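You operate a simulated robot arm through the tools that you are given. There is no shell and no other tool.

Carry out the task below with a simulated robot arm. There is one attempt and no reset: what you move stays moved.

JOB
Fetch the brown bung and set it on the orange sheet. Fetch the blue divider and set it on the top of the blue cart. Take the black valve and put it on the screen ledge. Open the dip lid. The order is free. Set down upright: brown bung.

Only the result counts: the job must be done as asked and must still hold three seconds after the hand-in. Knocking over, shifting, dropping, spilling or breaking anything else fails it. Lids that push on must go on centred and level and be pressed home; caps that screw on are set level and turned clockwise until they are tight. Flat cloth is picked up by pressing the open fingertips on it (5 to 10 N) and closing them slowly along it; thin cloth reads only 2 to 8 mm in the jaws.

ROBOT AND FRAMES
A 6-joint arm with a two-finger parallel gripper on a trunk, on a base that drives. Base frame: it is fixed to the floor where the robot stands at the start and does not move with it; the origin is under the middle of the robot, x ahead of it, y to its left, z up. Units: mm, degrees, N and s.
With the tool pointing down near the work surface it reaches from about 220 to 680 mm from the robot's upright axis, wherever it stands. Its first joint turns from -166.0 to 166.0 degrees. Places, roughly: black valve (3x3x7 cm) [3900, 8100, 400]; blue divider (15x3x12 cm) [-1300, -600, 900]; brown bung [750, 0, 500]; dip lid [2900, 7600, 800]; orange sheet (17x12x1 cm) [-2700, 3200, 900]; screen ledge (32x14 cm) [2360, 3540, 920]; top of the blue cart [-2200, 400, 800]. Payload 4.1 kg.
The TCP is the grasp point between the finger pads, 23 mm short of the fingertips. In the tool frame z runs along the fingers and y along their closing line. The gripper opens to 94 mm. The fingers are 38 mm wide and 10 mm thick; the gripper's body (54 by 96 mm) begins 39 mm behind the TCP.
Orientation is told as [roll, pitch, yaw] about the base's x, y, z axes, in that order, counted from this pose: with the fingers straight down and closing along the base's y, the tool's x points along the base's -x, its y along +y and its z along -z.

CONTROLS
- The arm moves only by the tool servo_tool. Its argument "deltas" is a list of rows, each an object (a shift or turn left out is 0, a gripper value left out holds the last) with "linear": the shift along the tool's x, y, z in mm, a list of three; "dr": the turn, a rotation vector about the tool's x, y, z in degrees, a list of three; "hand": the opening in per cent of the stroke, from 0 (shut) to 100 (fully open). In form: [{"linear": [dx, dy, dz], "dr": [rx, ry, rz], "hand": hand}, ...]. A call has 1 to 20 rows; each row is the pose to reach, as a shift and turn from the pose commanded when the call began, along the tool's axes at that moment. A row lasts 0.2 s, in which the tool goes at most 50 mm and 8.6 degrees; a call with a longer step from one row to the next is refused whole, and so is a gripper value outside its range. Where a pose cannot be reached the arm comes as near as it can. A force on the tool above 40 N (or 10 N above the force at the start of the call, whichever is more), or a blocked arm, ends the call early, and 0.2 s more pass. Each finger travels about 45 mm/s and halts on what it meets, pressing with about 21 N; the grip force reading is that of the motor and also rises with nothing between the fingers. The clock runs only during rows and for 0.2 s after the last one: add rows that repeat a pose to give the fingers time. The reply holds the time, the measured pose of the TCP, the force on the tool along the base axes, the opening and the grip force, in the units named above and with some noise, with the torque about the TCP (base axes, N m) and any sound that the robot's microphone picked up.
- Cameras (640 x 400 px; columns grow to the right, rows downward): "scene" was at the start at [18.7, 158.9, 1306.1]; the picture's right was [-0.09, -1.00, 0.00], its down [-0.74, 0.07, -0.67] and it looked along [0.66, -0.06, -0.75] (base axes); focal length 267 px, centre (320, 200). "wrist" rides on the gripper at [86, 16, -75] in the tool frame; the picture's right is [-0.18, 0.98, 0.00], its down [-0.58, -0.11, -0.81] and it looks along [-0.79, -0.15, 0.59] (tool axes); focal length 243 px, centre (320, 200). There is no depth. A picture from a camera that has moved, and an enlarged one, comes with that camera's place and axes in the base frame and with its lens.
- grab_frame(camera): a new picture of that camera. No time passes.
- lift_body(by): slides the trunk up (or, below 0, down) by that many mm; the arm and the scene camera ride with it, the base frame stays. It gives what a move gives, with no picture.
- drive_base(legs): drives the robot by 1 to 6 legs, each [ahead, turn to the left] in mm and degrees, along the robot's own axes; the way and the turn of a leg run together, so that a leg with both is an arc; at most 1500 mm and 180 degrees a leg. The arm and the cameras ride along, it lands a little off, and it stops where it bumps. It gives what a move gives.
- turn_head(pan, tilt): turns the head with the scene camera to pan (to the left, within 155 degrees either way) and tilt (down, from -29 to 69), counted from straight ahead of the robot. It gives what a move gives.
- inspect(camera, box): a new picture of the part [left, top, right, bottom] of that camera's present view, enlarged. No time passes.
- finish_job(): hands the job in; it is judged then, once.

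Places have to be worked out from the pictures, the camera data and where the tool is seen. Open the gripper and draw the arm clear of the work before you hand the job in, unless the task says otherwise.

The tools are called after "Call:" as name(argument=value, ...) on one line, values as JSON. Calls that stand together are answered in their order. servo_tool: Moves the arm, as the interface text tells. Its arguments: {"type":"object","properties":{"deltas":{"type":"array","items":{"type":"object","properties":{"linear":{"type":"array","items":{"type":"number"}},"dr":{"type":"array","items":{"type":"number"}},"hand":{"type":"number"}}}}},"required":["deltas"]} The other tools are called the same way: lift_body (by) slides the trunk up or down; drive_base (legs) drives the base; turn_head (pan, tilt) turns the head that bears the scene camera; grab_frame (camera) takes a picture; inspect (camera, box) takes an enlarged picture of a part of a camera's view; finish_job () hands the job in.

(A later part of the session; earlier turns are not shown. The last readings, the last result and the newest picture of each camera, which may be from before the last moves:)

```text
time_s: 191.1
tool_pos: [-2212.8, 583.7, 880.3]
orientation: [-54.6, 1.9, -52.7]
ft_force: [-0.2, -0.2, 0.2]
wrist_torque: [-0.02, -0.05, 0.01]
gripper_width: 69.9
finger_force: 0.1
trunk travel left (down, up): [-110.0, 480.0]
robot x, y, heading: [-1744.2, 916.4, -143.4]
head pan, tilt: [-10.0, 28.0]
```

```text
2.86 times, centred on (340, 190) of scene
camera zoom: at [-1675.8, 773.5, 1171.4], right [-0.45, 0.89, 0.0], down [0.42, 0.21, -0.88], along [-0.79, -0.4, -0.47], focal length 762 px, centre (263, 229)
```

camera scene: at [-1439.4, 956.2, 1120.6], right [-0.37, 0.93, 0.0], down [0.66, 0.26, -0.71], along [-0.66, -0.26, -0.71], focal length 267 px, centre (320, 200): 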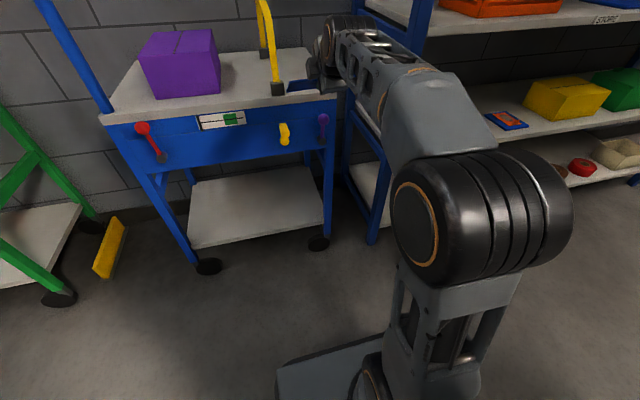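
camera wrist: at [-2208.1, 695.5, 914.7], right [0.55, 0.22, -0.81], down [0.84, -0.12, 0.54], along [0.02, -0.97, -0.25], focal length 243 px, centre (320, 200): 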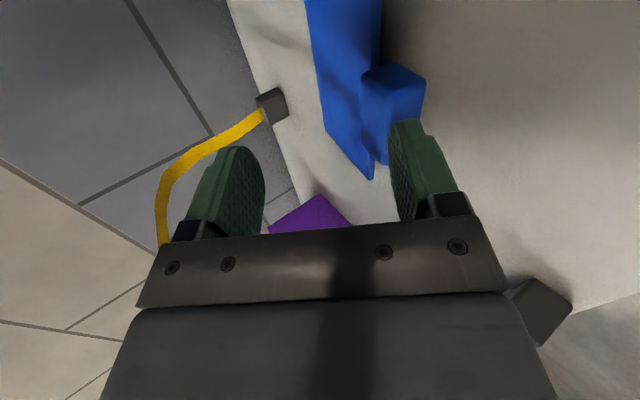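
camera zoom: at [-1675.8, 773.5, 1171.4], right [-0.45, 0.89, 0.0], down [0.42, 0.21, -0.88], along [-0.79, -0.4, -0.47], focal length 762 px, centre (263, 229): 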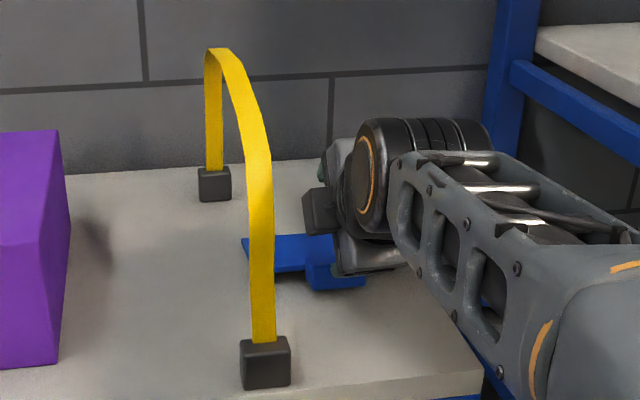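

The divider now lies on the cart top. I'll retract the hand further and reverse off.

Call:
servo_tool(deltas=[{"linear": [0, 0, -25]}, {"linear": [0, 0, -55]}, {"linear": [0, 0, -85]}, {"linear": [0, 0, -85]}])

Call:
drive_base(legs=[[-330, 0]])

Call:
turn_head(pan=0, tilt=28)

Call:
inspect(camera="scene", box=[160, 80, 480, 280])

```text
time_s: 192.1
tool_pos: [-2156.0, 625.4, 929.8]
orientation: [-54.6, 2.0, -52.6]
ft_force: [0.6, -0.2, -0.6]
wrist_torque: [0.03, 0.01, 0.0]
gripper_width: 69.7
finger_force: 0.0
trunk travel left (down, up): [-110.0, 480.0]
robot x, y, heading: [-1742.2, 916.1, -143.4]
head pan, tilt: [-10.0, 28.0]
```

```text
time_s: 194.2
tool_pos: [-1890.8, 826.0, 929.0]
orientation: [-54.7, 1.8, -53.1]
ft_force: [-0.1, 0.0, 0.1]
wrist_torque: [0.01, 0.01, 0.01]
gripper_width: 69.8
finger_force: 0.1
trunk travel left (down, up): [-110.0, 480.0]
robot x, y, heading: [-1477.0, 1108.2, -143.9]
head pan, tilt: [-10.0, 28.0]
```

```text
time_s: 195.0
tool_pos: [-1890.9, 826.0, 929.7]
orientation: [-54.5, 1.9, -53.2]
ft_force: [-0.8, 0.6, 0.0]
wrist_torque: [0.0, -0.01, 0.04]
gripper_width: 69.4
finger_force: 0.0
trunk travel left (down, up): [-110.0, 480.0]
robot x, y, heading: [-1476.7, 1108.3, -143.7]
head pan, tilt: [0.0, 28.0]
```

```text
2.00 times, centred on (320, 180) of scene
camera zoom: at [-1401.0, 956.9, 1171.4], right [-0.59, 0.81, 0.0], down [0.38, 0.28, -0.88], along [-0.71, -0.52, -0.47], focal length 534 px, centre (320, 240)
```

zoom: 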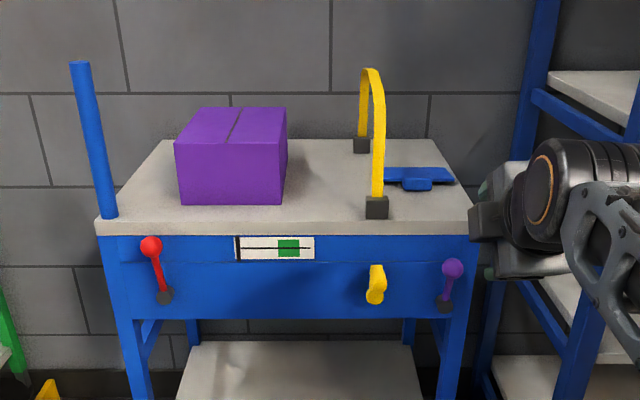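

The divider lies safely on the cart top. Now I'll raise the trunk and bring the hand back to a neutral downward pose for travelling.

Call:
lift_body(by=250)

Call:
servo_tool(deltas=[{"linear": [0, 24, 0], "dr": [-7, 0, 0]}, {"linear": [0, 48, 0], "dr": [-14, 0, 0]}, {"linear": [0, 72, 0], "dr": [-21, 0, 0]}, {"linear": [0, 96, 0], "dr": [-28, 0, 0]}, {"linear": [0, 120, 0], "dr": [-35, 0, 0]}, {"linear": [0, 144, 0], "dr": [-42, 0, 0]}, {"linear": [0, 168, 0], "dr": [-49, 0, 0]}, {"linear": [0, 180, 0], "dr": [-54.6, 0, 0]}, {"linear": [0, 180, 0], "dr": [-54.6, 0, 0]}])

```text
time_s: 197.5
tool_pos: [-1890.2, 825.7, 1179.4]
orientation: [-54.6, 2.0, -53.2]
ft_force: [0.4, 0.0, 0.8]
wrist_torque: [0.01, 0.0, -0.01]
gripper_width: 69.7
finger_force: 0.1
trunk travel left (down, up): [-360.0, 230.0]
robot x, y, heading: [-1478.8, 1108.8, -143.8]
head pan, tilt: [0.0, 28.0]
```

```text
time_s: 199.5
tool_pos: [-1810.1, 894.9, 1033.4]
orientation: [0.1, 1.9, -53.2]
ft_force: [1.1, 1.0, 0.1]
wrist_torque: [0.02, -0.01, 0.04]
gripper_width: 69.4
finger_force: 0.0
trunk travel left (down, up): [-360.0, 230.0]
robot x, y, heading: [-1475.3, 1108.1, -143.8]
head pan, tilt: [0.0, 28.0]
```

Call:
servo_tool(deltas=[{"dr": [0, -1.9, 0]}])

Call:
servo_tool(deltas=[{"dr": [0, 0, 8.4]}, {"dr": [0, 0, 16.8]}, {"dr": [0, 0, 25.2]}, {"dr": [0, 0, 33.6]}, {"dr": [0, 0, 42]}, {"dr": [0, 0, 50.4]}, {"dr": [0, 0, 58.8]}, {"dr": [0, 0, 67.2]}, {"dr": [0, 0, 75.6]}, {"dr": [0, 0, 84]}, {"dr": [0, 0, 90.5]}, {"dr": [0, 0, 90.5]}])

```text
time_s: 199.9
tool_pos: [-1810.4, 894.1, 1031.3]
orientation: [0.0, 0.1, -53.1]
ft_force: [-0.3, -0.3, 0.8]
wrist_torque: [-0.02, -0.04, 0.01]
gripper_width: 69.5
finger_force: 0.0
trunk travel left (down, up): [-360.0, 230.0]
robot x, y, heading: [-1474.5, 1112.9, -143.7]
head pan, tilt: [0.0, 28.0]
```

```text
time_s: 202.5
tool_pos: [-1808.9, 893.4, 1031.8]
orientation: [0.0, 0.0, -143.8]
ft_force: [0.1, 0.2, 0.4]
wrist_torque: [0.02, 0.01, -0.02]
gripper_width: 69.5
finger_force: 0.0
trunk travel left (down, up): [-360.0, 230.0]
robot x, y, heading: [-1478.1, 1109.0, -143.7]
head pan, tilt: [0.0, 28.0]
```

Hand is neutral. Now travel: up the aisle, then right along the wall corridor toward the valve and dip lid.

Call:
drive_base(legs=[[0, -90], [1400, 0], [230, 0], [0, -90]])

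Call:
turn_head(pan=0, tilt=15)

Call:
grab_frame(camera="scene")

```text
time_s: 218.5
tool_pos: [-2100.1, 2664.9, 1032.5]
orientation: [0.0, 0.1, 36.8]
ft_force: [0.4, 0.0, -0.6]
wrist_torque: [0.0, 0.02, -0.01]
gripper_width: 69.4
finger_force: 0.1
trunk travel left (down, up): [-360.0, 230.0]
robot x, y, heading: [-2433.9, 2446.6, 36.9]
head pan, tilt: [0.0, 28.0]
```

```text
time_s: 219.3
tool_pos: [-2099.6, 2663.8, 1032.8]
orientation: [-0.1, 0.0, 36.8]
ft_force: [-0.2, 0.3, 0.4]
wrist_torque: [0.03, -0.02, 0.02]
gripper_width: 69.6
finger_force: 0.0
trunk travel left (down, up): [-360.0, 230.0]
robot x, y, heading: [-2429.6, 2447.5, 36.8]
head pan, tilt: [0.0, 15.0]
```

```text
taken
camera scene: at [-2505.3, 2596.7, 1442.3], right [0.6, -0.8, 0.0], down [-0.21, -0.16, -0.97], along [0.77, 0.58, -0.26], focal length 267 px, centre (320, 200)
```

scene: 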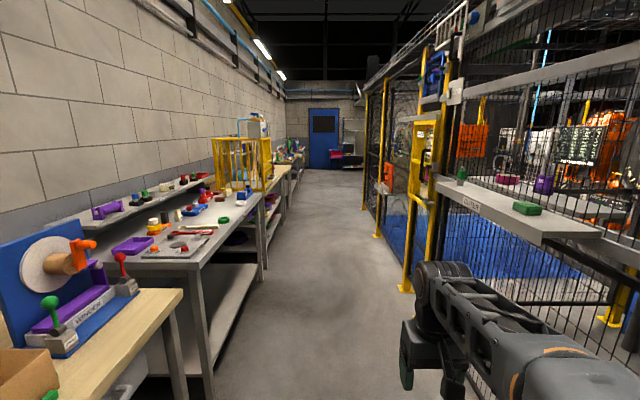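

The corridor is clear (fence at right ~0.6 m, tables left ~0.7 m). Driving 3000 mm ahead, then checking.

Call:
drive_base(legs=[[0, -0.6], [1500, 0], [1500, 0]])

Call:
grab_frame(camera="scene")

```text
time_s: 233.9
tool_pos: [340.2, 4339.4, 1031.6]
orientation: [0.1, 0.0, 33.9]
ft_force: [0.6, 0.0, 0.0]
wrist_torque: [0.04, 0.03, -0.01]
gripper_width: 69.6
finger_force: 0.0
trunk travel left (down, up): [-360.0, 230.0]
robot x, y, heading: [-2.7, 4135.6, 33.7]
head pan, tilt: [0.0, 15.0]
```

```text
taken
camera scene: at [-68.8, 4292.8, 1442.4], right [0.56, -0.83, 0.0], down [-0.22, -0.14, -0.97], along [0.8, 0.54, -0.26], focal length 267 px, centre (320, 200)
```

scene: 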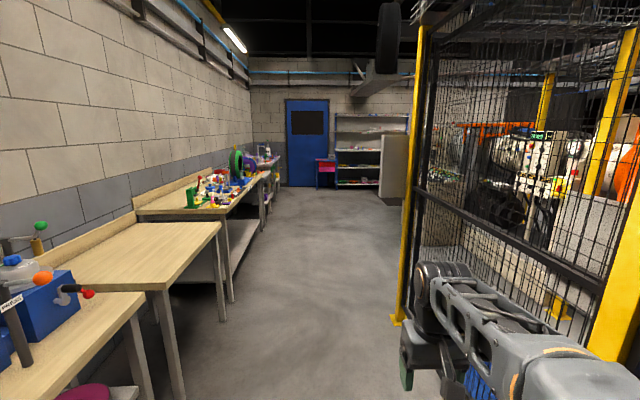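

On course though drifting right. Correct heading by +4° and drive 3200 mm further.

Call:
drive_base(legs=[[0, 4.2], [1500, 0], [0, 1], [1500, 0]])

Call:
grab_frame(camera="scene")

Call:
turn_head(pan=60, tilt=25)

Call:
grab_frame(camera="scene")

Call:
turn_head(pan=-80, tilt=15)

Call:
grab_frame(camera="scene")

```text
time_s: 249.1
tool_pos: [2656.7, 6228.2, 1032.5]
orientation: [0.0, 0.0, 39.1]
ft_force: [-0.9, -0.6, 0.0]
wrist_torque: [-0.03, 0.02, 0.02]
gripper_width: 69.6
finger_force: 0.1
trunk travel left (down, up): [-360.0, 230.0]
robot x, y, heading: [2332.0, 5992.4, 38.9]
head pan, tilt: [0.0, 15.0]
```

```text
taken
camera scene: at [2254.7, 6145.1, 1442.4], right [0.63, -0.78, 0.0], down [-0.2, -0.16, -0.97], along [0.75, 0.61, -0.26], focal length 267 px, centre (320, 200)
```

scene: 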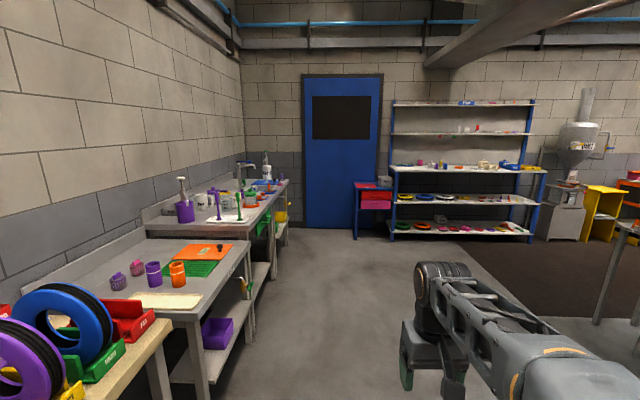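

```text
time_s: 250.4
tool_pos: [2657.8, 6229.2, 1033.7]
orientation: [0.0, 0.0, 39.1]
ft_force: [0.2, -0.4, 0.1]
wrist_torque: [-0.01, -0.01, -0.02]
gripper_width: 69.4
finger_force: 0.1
trunk travel left (down, up): [-360.0, 230.0]
robot x, y, heading: [2332.9, 5994.4, 39.1]
head pan, tilt: [60.0, 25.0]
```

```text
taken
camera scene: at [2167.8, 6177.4, 1426.2], right [0.99, 0.15, 0.0], down [0.07, -0.42, -0.91], along [-0.14, 0.9, -0.42], focal length 267 px, centre (320, 200)
```

scene: 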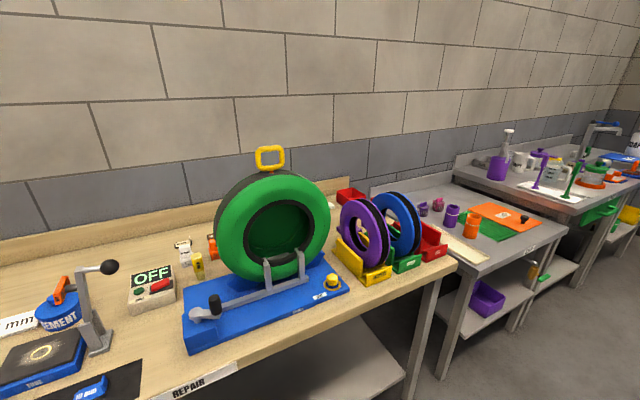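

```text
time_s: 252.6
tool_pos: [2657.4, 6227.9, 1032.2]
orientation: [0.0, 0.1, 39.1]
ft_force: [0.0, -0.1, -0.2]
wrist_torque: [0.03, 0.03, 0.0]
gripper_width: 69.6
finger_force: 0.0
trunk travel left (down, up): [-360.0, 230.0]
robot x, y, heading: [2333.1, 5998.9, 39.1]
head pan, tilt: [-80.0, 15.0]
```

```text
taken
camera scene: at [2252.5, 6025.1, 1442.4], right [-0.66, -0.75, 0.0], down [-0.2, 0.17, -0.97], along [0.73, -0.63, -0.26], focal length 267 px, centre (320, 200)
```

scene: 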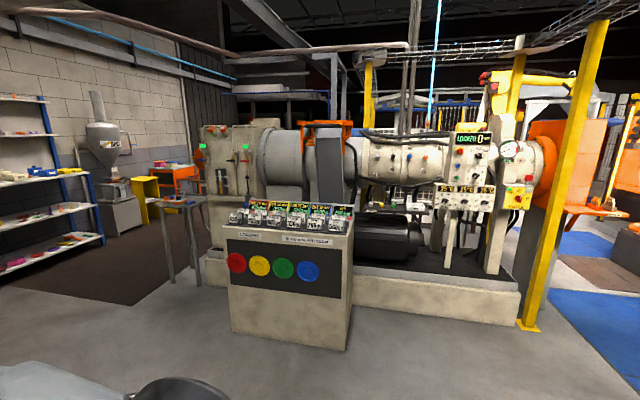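

Zooming in to identify the dip lid and the valve.

Call:
turn_head(pan=25, tilt=22)

Call:
inspect(camera="scene", box=[180, 100, 420, 250])

Call:
inspect(camera="scene", box=[340, 100, 580, 250])

Call:
grab_frame(camera="scene")

```text
time_s: 254.4
tool_pos: [2657.5, 6227.9, 1032.5]
orientation: [-0.1, 0.0, 39.2]
ft_force: [0.0, -0.4, -0.6]
wrist_torque: [0.02, -0.04, 0.01]
gripper_width: 69.6
finger_force: 0.0
trunk travel left (down, up): [-360.0, 230.0]
robot x, y, heading: [2333.3, 5993.7, 38.7]
head pan, tilt: [25.0, 22.0]
```

```text
2.67 times, centred on (300, 175) of scene
camera zoom: at [2222.9, 6169.7, 1431.0], right [0.9, -0.44, 0.0], down [-0.16, -0.34, -0.93], along [0.41, 0.83, -0.37], focal length 711 px, centre (373, 267)
```

zoom: 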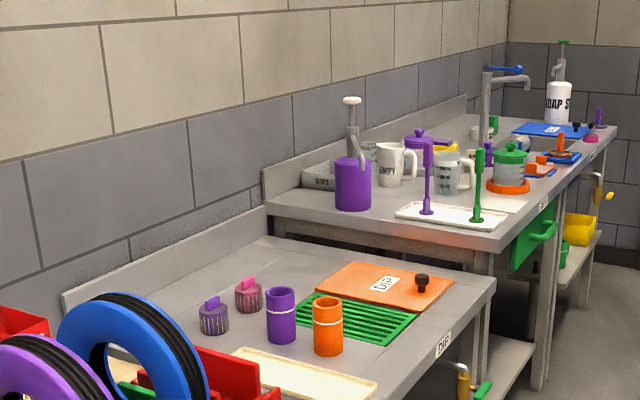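

```text
2.67 times, centred on (460, 175) of scene
camera zoom: at [2222.9, 6169.7, 1431.0], right [0.9, -0.44, 0.0], down [-0.16, -0.34, -0.93], along [0.41, 0.83, -0.37], focal length 711 px, centre (-53, 267)
```

zoom: 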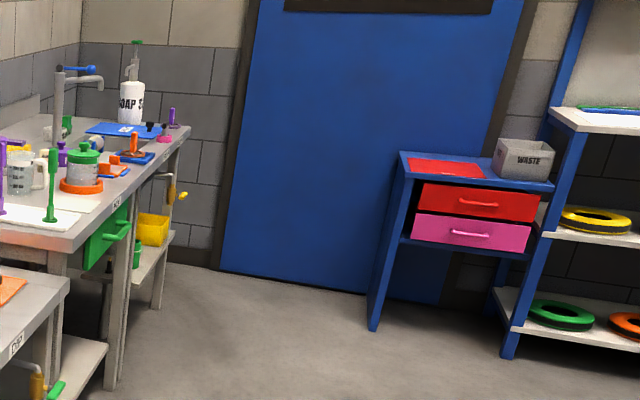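

```text
taken
camera scene: at [2222.9, 6169.7, 1431.0], right [0.9, -0.44, 0.0], down [-0.16, -0.34, -0.93], along [0.41, 0.83, -0.37], focal length 267 px, centre (320, 200)
```

scene: 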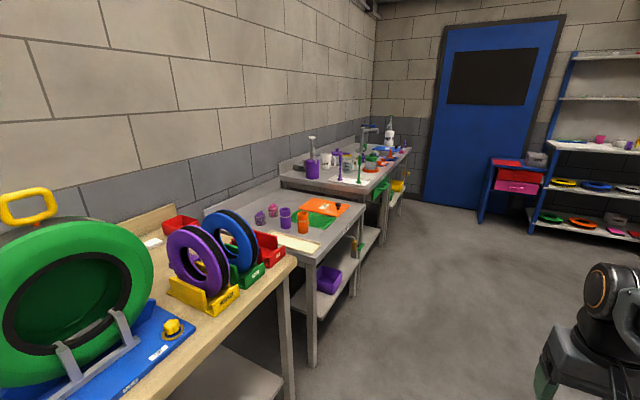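

The dip lid is the orange plate marked DIP with a black knob on the grey dip bench, about [2900, 7475, 800]; knob ≈ [2946, 7392]. I'll drive up and face it.

Call:
drive_base(legs=[[1320, 0], [0, 87.3]])

Call:
turn_head(pan=5, tilt=40)

Call:
grab_frame(camera="scene")

Call:
inspect(camera="scene", box=[160, 80, 400, 230])

Call:
grab_frame(camera="wrist")

```text
time_s: 264.9
tool_pos: [3163.9, 7180.0, 1031.9]
orientation: [0.0, 0.0, 127.1]
ft_force: [0.2, -0.2, -0.6]
wrist_torque: [0.0, 0.0, 0.02]
gripper_width: 69.6
finger_force: 0.1
trunk travel left (down, up): [-360.0, 230.0]
robot x, y, heading: [3385.5, 6846.5, 127.0]
head pan, tilt: [25.0, 22.0]
```

```text
time_s: 265.8
tool_pos: [3164.2, 7179.5, 1030.8]
orientation: [0.0, 0.0, 127.2]
ft_force: [0.8, -0.9, -0.6]
wrist_torque: [-0.03, 0.0, 0.01]
gripper_width: 69.5
finger_force: 0.1
trunk travel left (down, up): [-360.0, 230.0]
robot x, y, heading: [3387.1, 6847.2, 127.2]
head pan, tilt: [5.0, 40.0]
```

```text
taken
camera scene: at [3232.9, 6761.5, 1402.9], right [0.74, 0.67, 0.0], down [0.43, -0.48, -0.77], along [-0.51, 0.57, -0.64], focal length 267 px, centre (320, 200)
```

scene: 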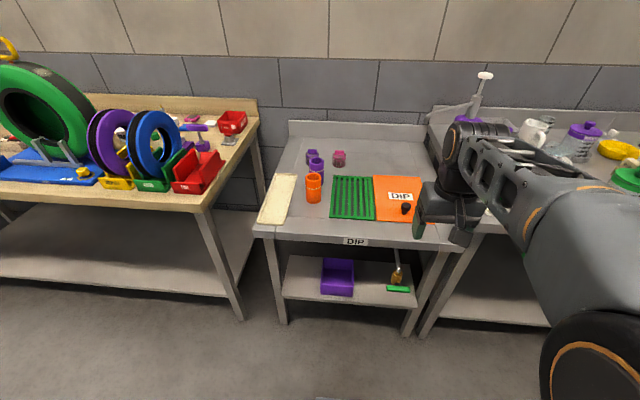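

```text
2.67 times, centred on (280, 155) of scene
camera zoom: at [3232.9, 6761.5, 1402.9], right [0.74, 0.67, 0.0], down [0.43, -0.48, -0.77], along [-0.51, 0.57, -0.64], focal length 711 px, centre (427, 320)
```

zoom: 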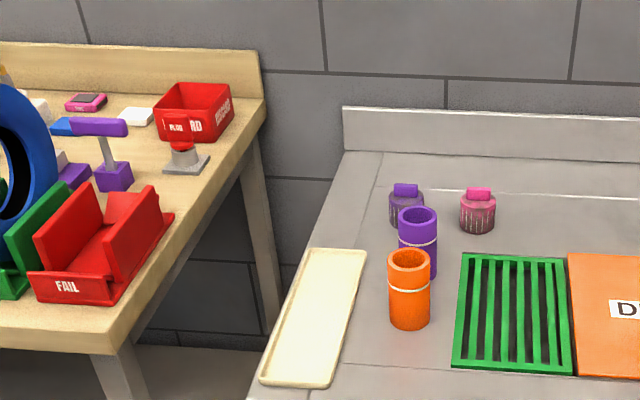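

```text
taken
camera wrist: at [3204.6, 7101.0, 1108.4], right [-0.89, -0.45, 0.0], down [-0.26, 0.53, 0.81], along [-0.36, 0.72, -0.59], focal length 243 px, centre (320, 200)
```

wrist: 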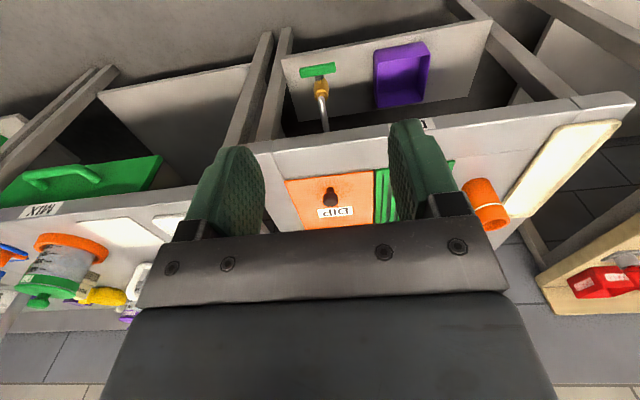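

Call:
inspect(camera="scene", box=[310, 150, 470, 260])

Call:
inspect(camera="wrist", box=[240, 140, 440, 240])

```text
3.64 times, centred on (390, 205) of scene
camera zoom: at [3232.9, 6761.5, 1402.9], right [0.74, 0.67, 0.0], down [0.43, -0.48, -0.77], along [-0.51, 0.57, -0.64], focal length 970 px, centre (66, 182)
```

zoom: 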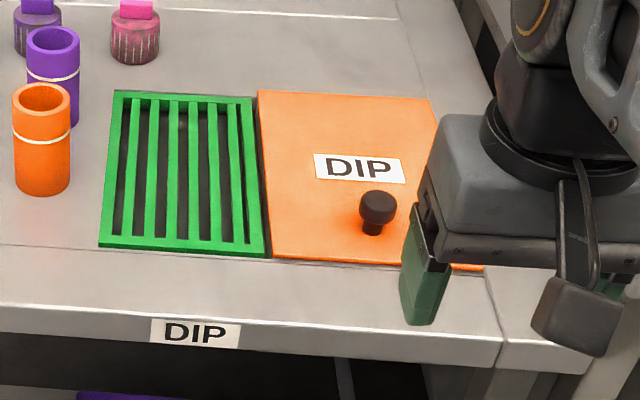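

```text
3.20 times, centred on (340, 190) of wrist
camera zoom: at [3204.6, 7101.0, 1108.4], right [-0.89, -0.45, 0.0], down [-0.26, 0.53, 0.81], along [-0.36, 0.72, -0.59], focal length 776 px, centre (256, 232)
```

zoom: 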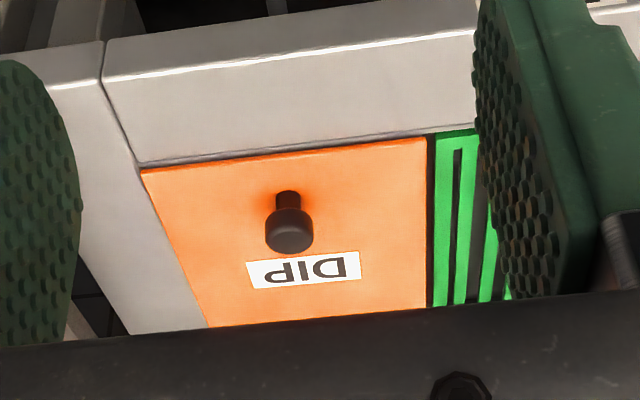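

The lid is a flush plate ~190×275 mm with its knob near the front edge, so presumably hinged at the rear. I'll move closer (205 mm) for a better look at the knob from above.

Call:
drive_base(legs=[[0, -0.9], [200, 0]])

Call:
grab_frame(camera="wrist")

Call:
grab_frame(camera="scene")

```text
time_s: 267.7
tool_pos: [3052.1, 7344.2, 1033.9]
orientation: [0.0, 0.1, 126.1]
ft_force: [1.2, -0.4, -0.2]
wrist_torque: [0.02, -0.02, 0.0]
gripper_width: 69.5
finger_force: 0.1
trunk travel left (down, up): [-360.0, 230.0]
robot x, y, heading: [3270.4, 7013.3, 126.0]
head pan, tilt: [5.0, 40.0]
```

```text
taken
camera wrist: at [3091.9, 7264.2, 1108.4], right [-0.9, -0.43, 0.0], down [-0.26, 0.53, 0.81], along [-0.35, 0.73, -0.59], focal length 243 px, centre (320, 200)
```

wrist: 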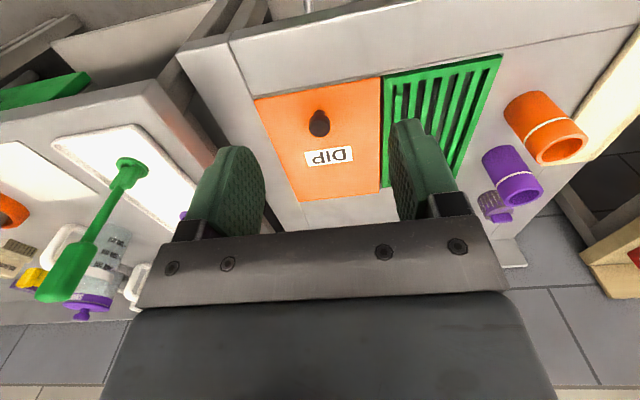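

```text
taken
camera scene: at [3114.7, 6924.3, 1402.8], right [0.75, 0.66, 0.0], down [0.42, -0.48, -0.77], along [-0.5, 0.58, -0.64], focal length 267 px, centre (320, 200)
```

scene: 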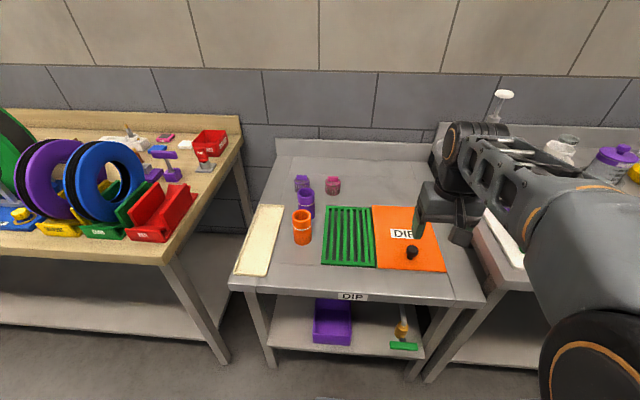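

Both cameras agree: knob head at about [2993, 7471, 795], hinge line ~216 mm behind it. Moving the open fingers above the knob.

Call:
servo_tool(deltas=[{"linear": [-30, -6, 30]}, {"linear": [-60, -12, 65]}, {"linear": [-90, -18, 100]}, {"linear": [-115, -23, 135]}, {"linear": [-137, -27, 168]}, {"linear": [-137, -27, 178]}, {"linear": [-137, -27, 178]}])

Call:
grab_frame(camera="wrist")

Call:
inspect(camera="scene", box=[340, 170, 500, 290])

```text
time_s: 269.3
tool_pos: [2993.9, 7469.7, 853.5]
orientation: [0.0, 0.0, 126.1]
ft_force: [-0.3, 0.1, 0.2]
wrist_torque: [0.01, 0.04, 0.0]
gripper_width: 69.4
finger_force: 0.1
trunk travel left (down, up): [-360.0, 230.0]
robot x, y, heading: [3270.9, 7006.1, 126.1]
head pan, tilt: [5.0, 40.0]
```

```text
taken
camera wrist: at [3033.0, 7389.7, 930.5], right [-0.9, -0.43, 0.0], down [-0.26, 0.53, 0.81], along [-0.35, 0.73, -0.59], focal length 243 px, centre (320, 200)
```

wrist: 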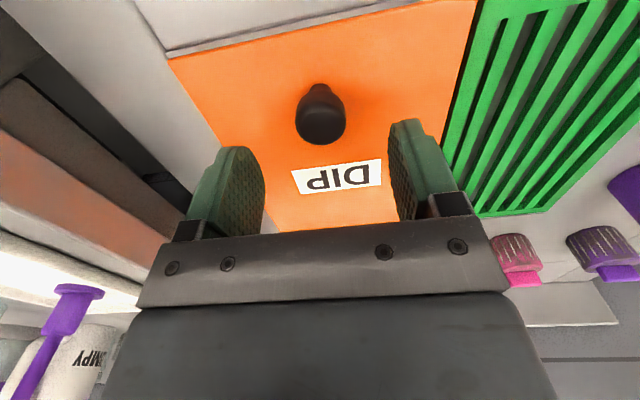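

```text
3.33 times, centred on (420, 230) of scene
camera zoom: at [3114.6, 6924.4, 1402.8], right [0.75, 0.66, 0.0], down [0.42, -0.48, -0.77], along [-0.5, 0.58, -0.64], focal length 889 px, centre (-13, 100)
```

zoom: 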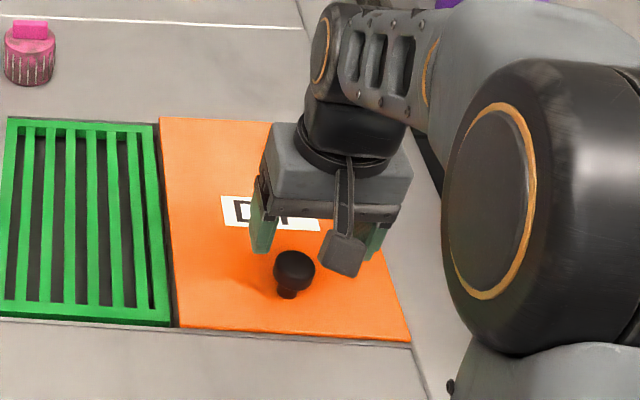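

Knob is nearly centred (6 mm further forward). Lowering around it to TCP z≈804, tips just above the lid.

Call:
servo_tool(deltas=[{"linear": [-6, 0, 15]}, {"linear": [-7, 0, 35]}, {"linear": [-7, 0, 49]}, {"linear": [-7, 0, 49]}])

Call:
grab_frame(camera="wrist")

Call:
inspect(camera="scene", box=[340, 170, 500, 290])

```text
time_s: 270.3
tool_pos: [2989.2, 7474.2, 803.7]
orientation: [0.0, 0.0, 126.3]
ft_force: [-0.2, 0.5, 1.1]
wrist_torque: [-0.04, 0.02, 0.02]
gripper_width: 69.7
finger_force: 0.1
trunk travel left (down, up): [-360.0, 230.0]
robot x, y, heading: [3264.1, 7012.1, 126.2]
head pan, tilt: [5.0, 40.0]
```

```text
taken
camera wrist: at [3027.9, 7395.5, 880.4], right [-0.9, -0.43, 0.0], down [-0.26, 0.53, 0.81], along [-0.35, 0.73, -0.59], focal length 243 px, centre (320, 200)
```

wrist: 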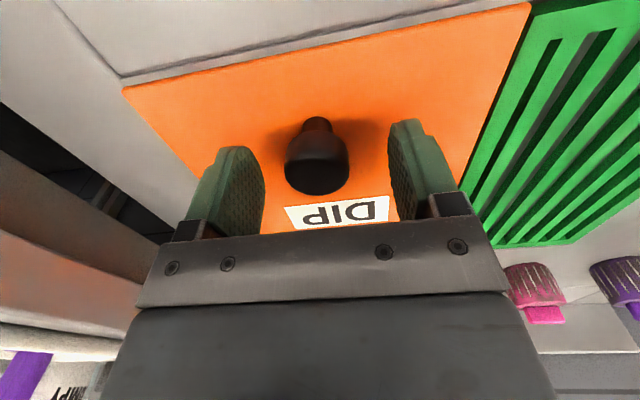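

```text
3.33 times, centred on (420, 230) of scene
camera zoom: at [3114.6, 6924.5, 1402.8], right [0.75, 0.66, 0.0], down [0.42, -0.48, -0.77], along [-0.5, 0.58, -0.64], focal length 889 px, centre (-13, 100)
```

zoom: 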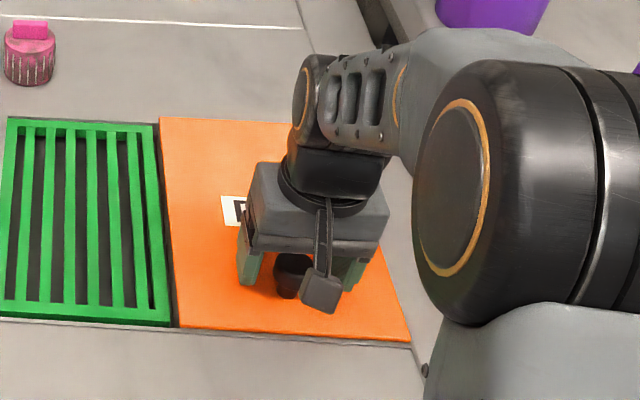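

Knob head sits between the pads. Closing on it.

Call:
servo_tool(deltas=[{"linear": [3, 0, 2], "hand": 60}, {"linear": [3, 0, 2], "hand": 50}, {"linear": [3, 0, 2], "hand": 40}, {"linear": [3, 0, 2], "hand": 30}, {"linear": [3, 0, 2], "hand": 22}, {"linear": [3, 0, 2], "hand": 22}, {"linear": [3, 0, 2], "hand": 22}])

Call:
grab_frame(camera="wrist")

```text
time_s: 271.9
tool_pos: [2992.9, 7473.3, 803.1]
orientation: [0.1, 0.0, 126.4]
ft_force: [18.5, 13.6, 1.0]
wrist_torque: [0.49, -0.86, -0.63]
gripper_width: 33.7
finger_force: 44.8
trunk travel left (down, up): [-360.0, 230.0]
robot x, y, heading: [3265.0, 7012.0, 125.8]
head pan, tilt: [5.0, 40.0]
```

```text
taken
camera wrist: at [3031.7, 7394.2, 879.0], right [-0.9, -0.43, 0.0], down [-0.25, 0.53, 0.81], along [-0.35, 0.73, -0.59], focal length 243 px, centre (320, 200)
```

wrist: 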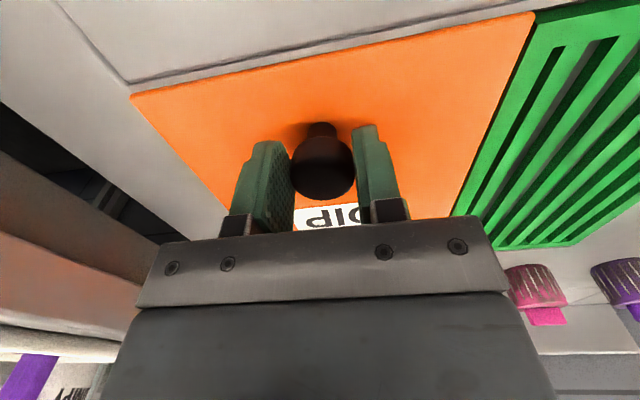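

The grip pulls sideways (~23 N along the table), so I'm a few mm off; shifting the hand 3 mm right to relieve it.

Call:
servo_tool(deltas=[{"linear": [0, -1.5, 0]}, {"linear": [0, -3, 0]}, {"linear": [0, -3, 0]}])

```text
time_s: 272.7
tool_pos: [2993.4, 7473.3, 803.8]
orientation: [0.1, -0.1, 126.2]
ft_force: [2.6, 1.5, -2.5]
wrist_torque: [0.42, 0.21, 0.12]
gripper_width: 33.6
finger_force: 44.7
trunk travel left (down, up): [-360.0, 230.0]
robot x, y, heading: [3271.2, 7008.6, 126.1]
head pan, tilt: [5.0, 40.0]
```

Balanced now. Test lift: 10 mm up (with ~2 mm toward the rear) to see how the lid moves.

Call:
servo_tool(deltas=[{"linear": [-0.5, 0, -3]}, {"linear": [-1, 0, -6]}, {"linear": [-2, 0, -10]}, {"linear": [-2, 0, -10]}])

Call:
grab_frame(camera="wrist")

Call:
inspect(camera="scene", box=[340, 170, 500, 290])

```text
time_s: 273.4
tool_pos: [2991.6, 7473.0, 803.5]
orientation: [0.2, 0.8, 126.3]
ft_force: [-6.4, 6.1, -19.8]
wrist_torque: [1.07, 0.15, -0.21]
gripper_width: 33.8
finger_force: 45.6
trunk travel left (down, up): [-360.0, 230.0]
robot x, y, heading: [3273.5, 7010.7, 126.4]
head pan, tilt: [5.0, 40.0]
stopped in row 3: the force on the tool passed its limit at 43 N (the readings are from after the stop); the commanded pose is now the measured one
```

```text
taken
camera wrist: at [3031.4, 7395.3, 880.8], right [-0.9, -0.43, 0.0], down [-0.26, 0.54, 0.8], along [-0.35, 0.72, -0.6], focal length 243 px, centre (320, 200)
```

wrist: 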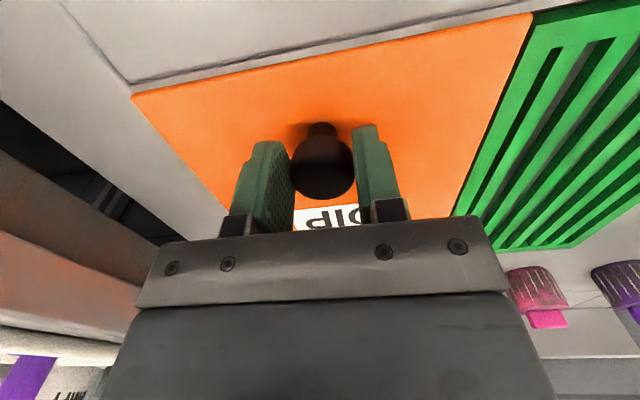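

```text
3.33 times, centred on (420, 230) of scene
camera zoom: at [3113.4, 6925.9, 1402.8], right [0.75, 0.66, 0.0], down [0.42, -0.48, -0.76], along [-0.5, 0.58, -0.64], focal length 889 px, centre (-13, 100)
```

zoom: 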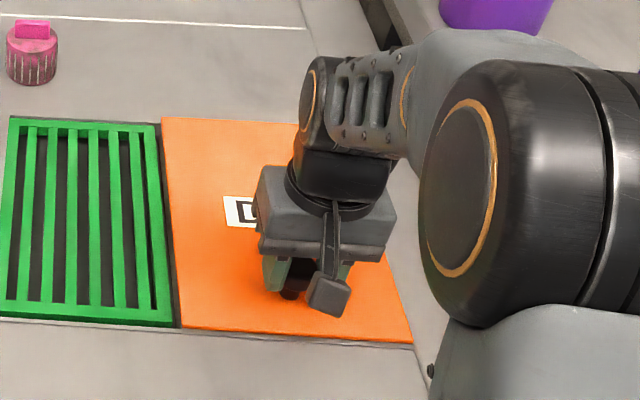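

The lid won't lift (43 N), so it likely slides. I'll ease the load, then test pushing toward the rear by a few mm.

Call:
servo_tool(deltas=[{"linear": [0, 0, 1], "dr": [0, -0.8, 0]}, {"linear": [0, 0, 1], "dr": [0, -0.8, 0]}])

Call:
servo_tool(deltas=[{"linear": [-2, 0, 0]}, {"linear": [-4, 0, 0]}, {"linear": [-6, 0, 0]}, {"linear": [-6, 0, 0]}])

```text
time_s: 274.0
tool_pos: [2991.7, 7473.3, 804.5]
orientation: [0.2, 0.0, 126.2]
ft_force: [-8.6, 5.4, -14.7]
wrist_torque: [0.13, -0.76, -0.01]
gripper_width: 33.4
finger_force: 45.0
trunk travel left (down, up): [-360.0, 230.0]
robot x, y, heading: [3266.2, 7010.8, 126.0]
head pan, tilt: [5.0, 40.0]
```

```text
time_s: 275.0
tool_pos: [2990.2, 7476.7, 804.3]
orientation: [0.2, 0.1, 126.2]
ft_force: [-0.6, -3.0, -14.5]
wrist_torque: [-0.35, -0.93, 0.13]
gripper_width: 33.6
finger_force: 44.9
trunk travel left (down, up): [-360.0, 230.0]
robot x, y, heading: [3268.3, 7007.8, 126.1]
head pan, tilt: [5.0, 40.0]
```

Little resistance so far; pushing 10 mm more to the rear.

Call:
servo_tool(deltas=[{"linear": [-3, 0, 0.5]}, {"linear": [-6, 0, 1]}, {"linear": [-10, 0, 1]}, {"linear": [-10, 0, 1]}])

Call:
grab_frame(camera="wrist")

```text
time_s: 276.0
tool_pos: [2982.5, 7485.3, 803.2]
orientation: [0.1, -0.1, 126.3]
ft_force: [0.4, -1.4, -11.7]
wrist_torque: [-0.55, -0.91, -0.12]
gripper_width: 33.5
finger_force: 45.0
trunk travel left (down, up): [-360.0, 230.0]
robot x, y, heading: [3271.3, 7012.5, 126.3]
head pan, tilt: [5.0, 40.0]
```

```text
taken
camera wrist: at [3023.4, 7406.0, 879.8], right [-0.9, -0.43, 0.0], down [-0.25, 0.53, 0.81], along [-0.35, 0.73, -0.59], focal length 243 px, centre (320, 200)
```

wrist: 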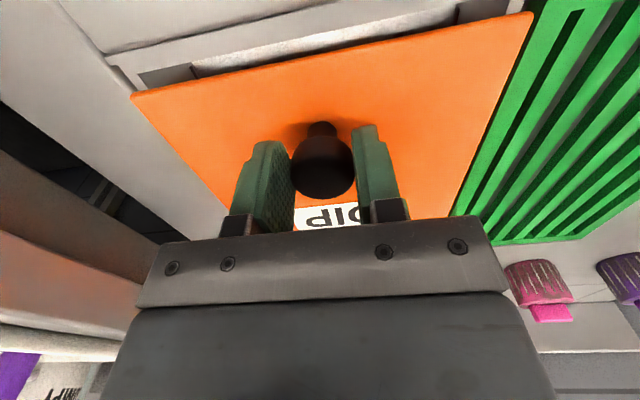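

The lid slides to the rear, uncovering the tank at the front. Continuing to push 90 mm at moderate speed.

Call:
servo_tool(deltas=[{"linear": [-8, 0, 0.4]}, {"linear": [-18, 0, 0.8]}, {"linear": [-30, 0, 0.8]}, {"linear": [-42, 0, 0.8]}, {"linear": [-54, 0, 0.8]}, {"linear": [-66, 0, 0.8]}, {"linear": [-78, 0, 0.8]}, {"linear": [-90, 0, 0.8]}, {"linear": [-90, 0, 0.8]}])

Call:
grab_frame(camera="wrist")

Call:
grab_frame(camera="scene")

```text
time_s: 278.0
tool_pos: [2930.5, 7557.8, 803.1]
orientation: [0.1, -0.2, 126.3]
ft_force: [-5.3, -2.9, 0.4]
wrist_torque: [0.55, -0.06, 0.19]
gripper_width: 33.6
finger_force: 45.6
trunk travel left (down, up): [-360.0, 230.0]
robot x, y, heading: [3271.4, 7008.2, 126.3]
head pan, tilt: [5.0, 40.0]
```

```text
taken
camera wrist: at [2969.7, 7478.6, 879.6], right [-0.9, -0.43, 0.0], down [-0.25, 0.53, 0.81], along [-0.35, 0.73, -0.59], focal length 243 px, centre (320, 200)
```

wrist: 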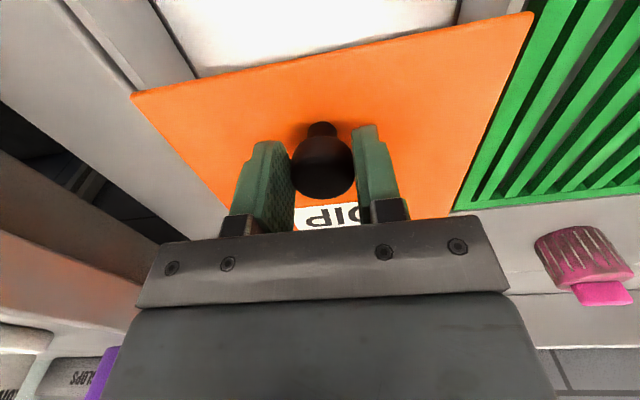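

```text
taken
camera scene: at [3114.3, 6923.6, 1402.7], right [0.75, 0.66, 0.0], down [0.42, -0.48, -0.77], along [-0.5, 0.58, -0.64], focal length 267 px, centre (320, 200)
```

scene: 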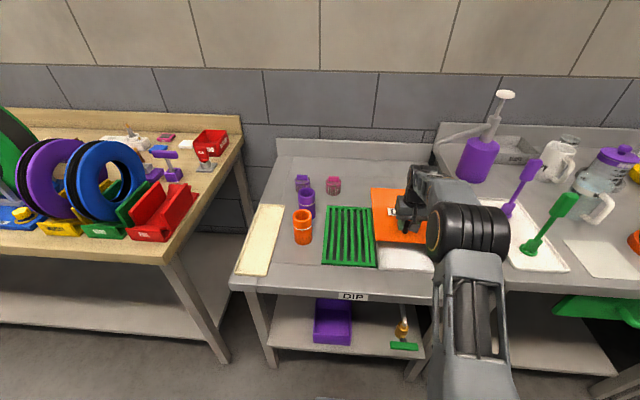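

Sliding freely. Pushing on another 60 mm.

Call:
servo_tool(deltas=[{"linear": [-10, 0.3, 0]}, {"linear": [-20, 0.5, 0]}, {"linear": [-30, 0.8, 0]}, {"linear": [-40, 1, 0]}, {"linear": [-50, 1, 0]}, {"linear": [-60, 1, 0]}, {"linear": [-60, 1, 0]}])

Call:
grab_frame(camera="wrist")

```text
time_s: 279.6
tool_pos: [2896.1, 7604.8, 803.8]
orientation: [0.1, -0.2, 126.2]
ft_force: [-0.1, -1.8, 3.9]
wrist_torque: [-0.17, -0.7, -0.09]
gripper_width: 33.4
finger_force: 45.3
trunk travel left (down, up): [-360.0, 230.0]
robot x, y, heading: [3268.5, 7007.9, 126.1]
head pan, tilt: [5.0, 40.0]
```

```text
taken
camera wrist: at [2934.6, 7525.8, 879.6], right [-0.9, -0.43, 0.0], down [-0.25, 0.53, 0.81], along [-0.35, 0.73, -0.59], focal length 243 px, centre (320, 200)
```

wrist: 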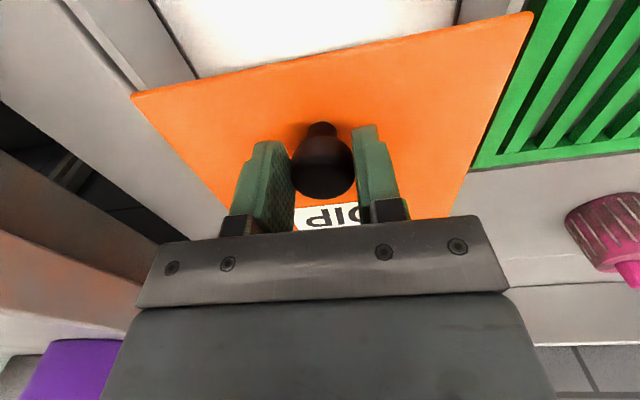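

163 mm so far with low force. Continuing until it meets its stop.

Call:
servo_tool(deltas=[{"linear": [-8, 0.2, 0]}, {"linear": [-16, 0.3, 0]}, {"linear": [-24, 0.4, 0]}, {"linear": [-32, 0.5, 0]}, {"linear": [-40, 0.5, 0]}, {"linear": [-48, 0.5, 0]}, {"linear": [-56, 0.5, 0]}, {"linear": [-56, 0.5, 0]}])

Call:
grab_frame(camera="wrist")

Call:
grab_frame(camera="scene")

```text
time_s: 281.4
tool_pos: [2890.7, 7609.7, 804.1]
orientation: [0.2, -0.2, 126.2]
ft_force: [7.7, 6.3, 11.8]
wrist_torque: [0.47, -0.45, -0.21]
gripper_width: 33.5
finger_force: 45.7
out of reach, approached as far as the arm can: row 2, 3, 4, 5, 6, 7, 8
trunk travel left (down, up): [-360.0, 230.0]
robot x, y, heading: [3271.1, 7010.0, 126.4]
head pan, tilt: [5.0, 40.0]
```

```text
taken
camera wrist: at [2931.0, 7530.6, 879.5], right [-0.9, -0.43, 0.0], down [-0.25, 0.53, 0.81], along [-0.35, 0.73, -0.59], focal length 243 px, centre (320, 200)
```

wrist: 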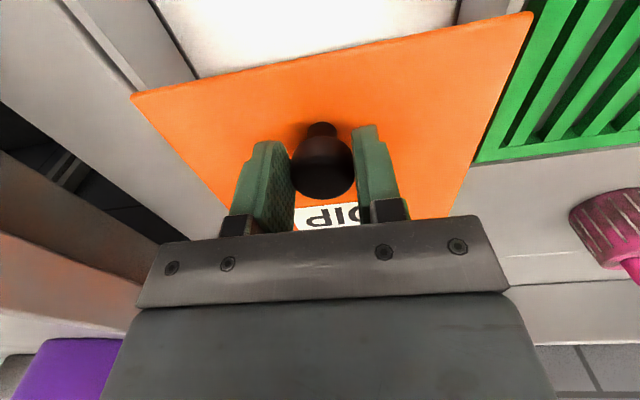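

```text
taken
camera scene: at [3116.1, 6923.9, 1403.0], right [0.75, 0.66, 0.0], down [0.42, -0.48, -0.77], along [-0.5, 0.58, -0.64], focal length 267 px, centre (320, 200)
```

scene: 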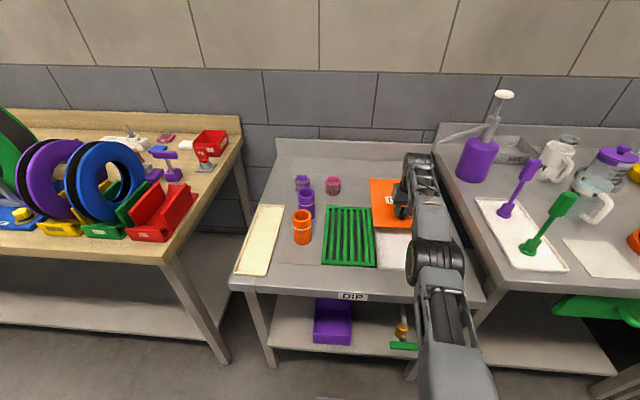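

Arm is at full reach with 170 mm of slide done. Tilting the hand forward about the knob gains reach; I'll pivot 22° while holding the knob and see the forces.

Call:
servo_tool(deltas=[{"linear": [1, 0, 0], "dr": [0, -4, 0]}, {"linear": [1, 0, 0], "dr": [0, -8, 0]}, {"linear": [1, 0, 0], "dr": [0, -12, 0]}, {"linear": [1, 0, 0], "dr": [0, -16, 0]}, {"linear": [1, 0, 0], "dr": [0, -20, 0]}, {"linear": [1, 0, 0], "dr": [0, -22, 0]}, {"linear": [1, 0, 0], "dr": [0, -22, 0]}])

Call:
grab_frame(camera="wrist")

```text
time_s: 283.0
tool_pos: [2891.6, 7608.8, 798.9]
orientation: [0.2, -21.8, 126.1]
ft_force: [21.0, 11.8, -12.2]
wrist_torque: [-0.14, -1.14, -0.47]
gripper_width: 33.5
finger_force: 44.4
out of reach, approached as far as the arm can: row 1
trunk travel left (down, up): [-360.0, 230.0]
robot x, y, heading: [3267.9, 7008.9, 126.0]
head pan, tilt: [5.0, 40.0]
```

```text
taken
camera wrist: at [2944.6, 7511.8, 837.9], right [-0.89, -0.44, 0.07], down [-0.05, 0.26, 0.96], along [-0.45, 0.86, -0.25], focal length 243 px, centre (320, 200)
```

wrist: 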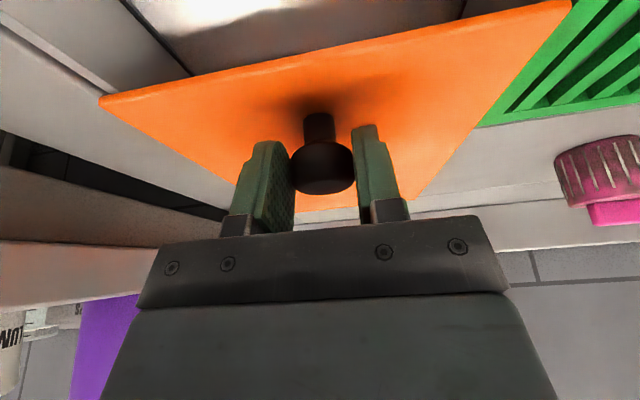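

Pivoted fine. Correcting the sideways load by 2.5 mm and pushing 30 mm further.

Call:
servo_tool(deltas=[{"linear": [0.7, -1.5, 1.8]}, {"linear": [0.7, -2.5, 1.8]}, {"linear": [-8.5, -2.5, 5.5]}, {"linear": [-17.8, -2.5, 9.3]}, {"linear": [-27, -2.5, 13]}, {"linear": [-27, -2.5, 13]}])

```text
time_s: 284.4
tool_pos: [2873.6, 7633.8, 799.4]
orientation: [0.2, -22.1, 126.2]
ft_force: [6.7, 4.9, -7.7]
wrist_torque: [0.25, -0.46, -0.06]
gripper_width: 33.7
finger_force: 44.9
trunk travel left (down, up): [-360.0, 230.0]
robot x, y, heading: [3271.5, 7007.5, 126.6]
head pan, tilt: [5.0, 40.0]
```

Moving well (about 200 mm total). Pushing another 40 mm to find the stop.

Call:
servo_tool(deltas=[{"linear": [-7, -0.5, 3.3]}, {"linear": [-14, -0.5, 6.2]}, {"linear": [-21, -0.5, 9]}, {"linear": [-28, -0.5, 11.8]}, {"linear": [-37, -0.5, 15.5]}, {"linear": [-37, -0.5, 15.5]}])

Call:
grab_frame(camera="wrist")

Call:
grab_frame(camera="scene")

```text
time_s: 285.8
tool_pos: [2851.5, 7665.0, 799.5]
orientation: [0.1, -22.1, 126.3]
ft_force: [0.1, -0.9, -3.4]
wrist_torque: [-0.15, -0.63, -0.1]
gripper_width: 33.4
finger_force: 45.2
trunk travel left (down, up): [-360.0, 230.0]
robot x, y, heading: [3266.5, 7006.2, 126.2]
head pan, tilt: [5.0, 40.0]
```

```text
taken
camera wrist: at [2903.7, 7567.6, 837.7], right [-0.89, -0.44, 0.07], down [-0.05, 0.26, 0.97], along [-0.45, 0.86, -0.25], focal length 243 px, centre (320, 200)
```

wrist: 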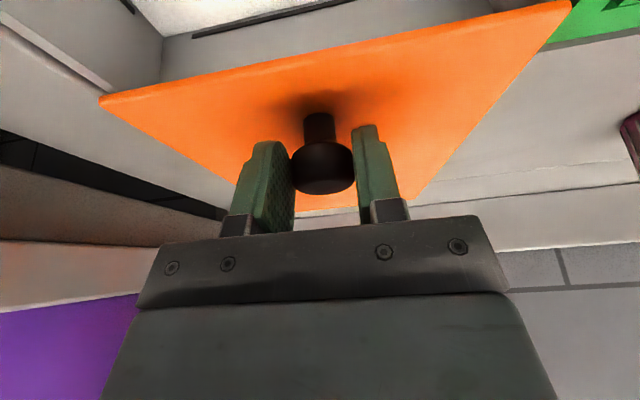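

```text
taken
camera scene: at [3114.8, 6924.4, 1402.8], right [0.75, 0.66, 0.0], down [0.42, -0.48, -0.77], along [-0.5, 0.58, -0.64], focal length 267 px, centre (320, 200)
```

scene: 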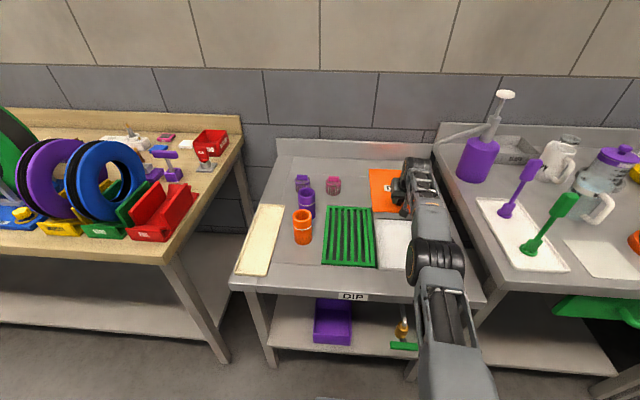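

238 mm open – the tank's rear wall is already visible. A final 20 mm push to the stop.

Call:
servo_tool(deltas=[{"linear": [-7, 0, 3]}, {"linear": [-14, 0, 6]}, {"linear": [-20, 0, 8.5]}, {"linear": [-20, 0, 8.5]}])

```text
time_s: 286.8
tool_pos: [2851.4, 7663.4, 798.5]
orientation: [0.2, -22.1, 126.2]
ft_force: [-3.8, -3.6, -3.7]
wrist_torque: [0.06, -0.37, 0.06]
gripper_width: 33.7
finger_force: 45.0
out of reach, approached as far as the arm can: row 1, 2, 3, 4
trunk travel left (down, up): [-360.0, 230.0]
robot x, y, heading: [3263.7, 7008.4, 126.2]
head pan, tilt: [5.0, 40.0]
```

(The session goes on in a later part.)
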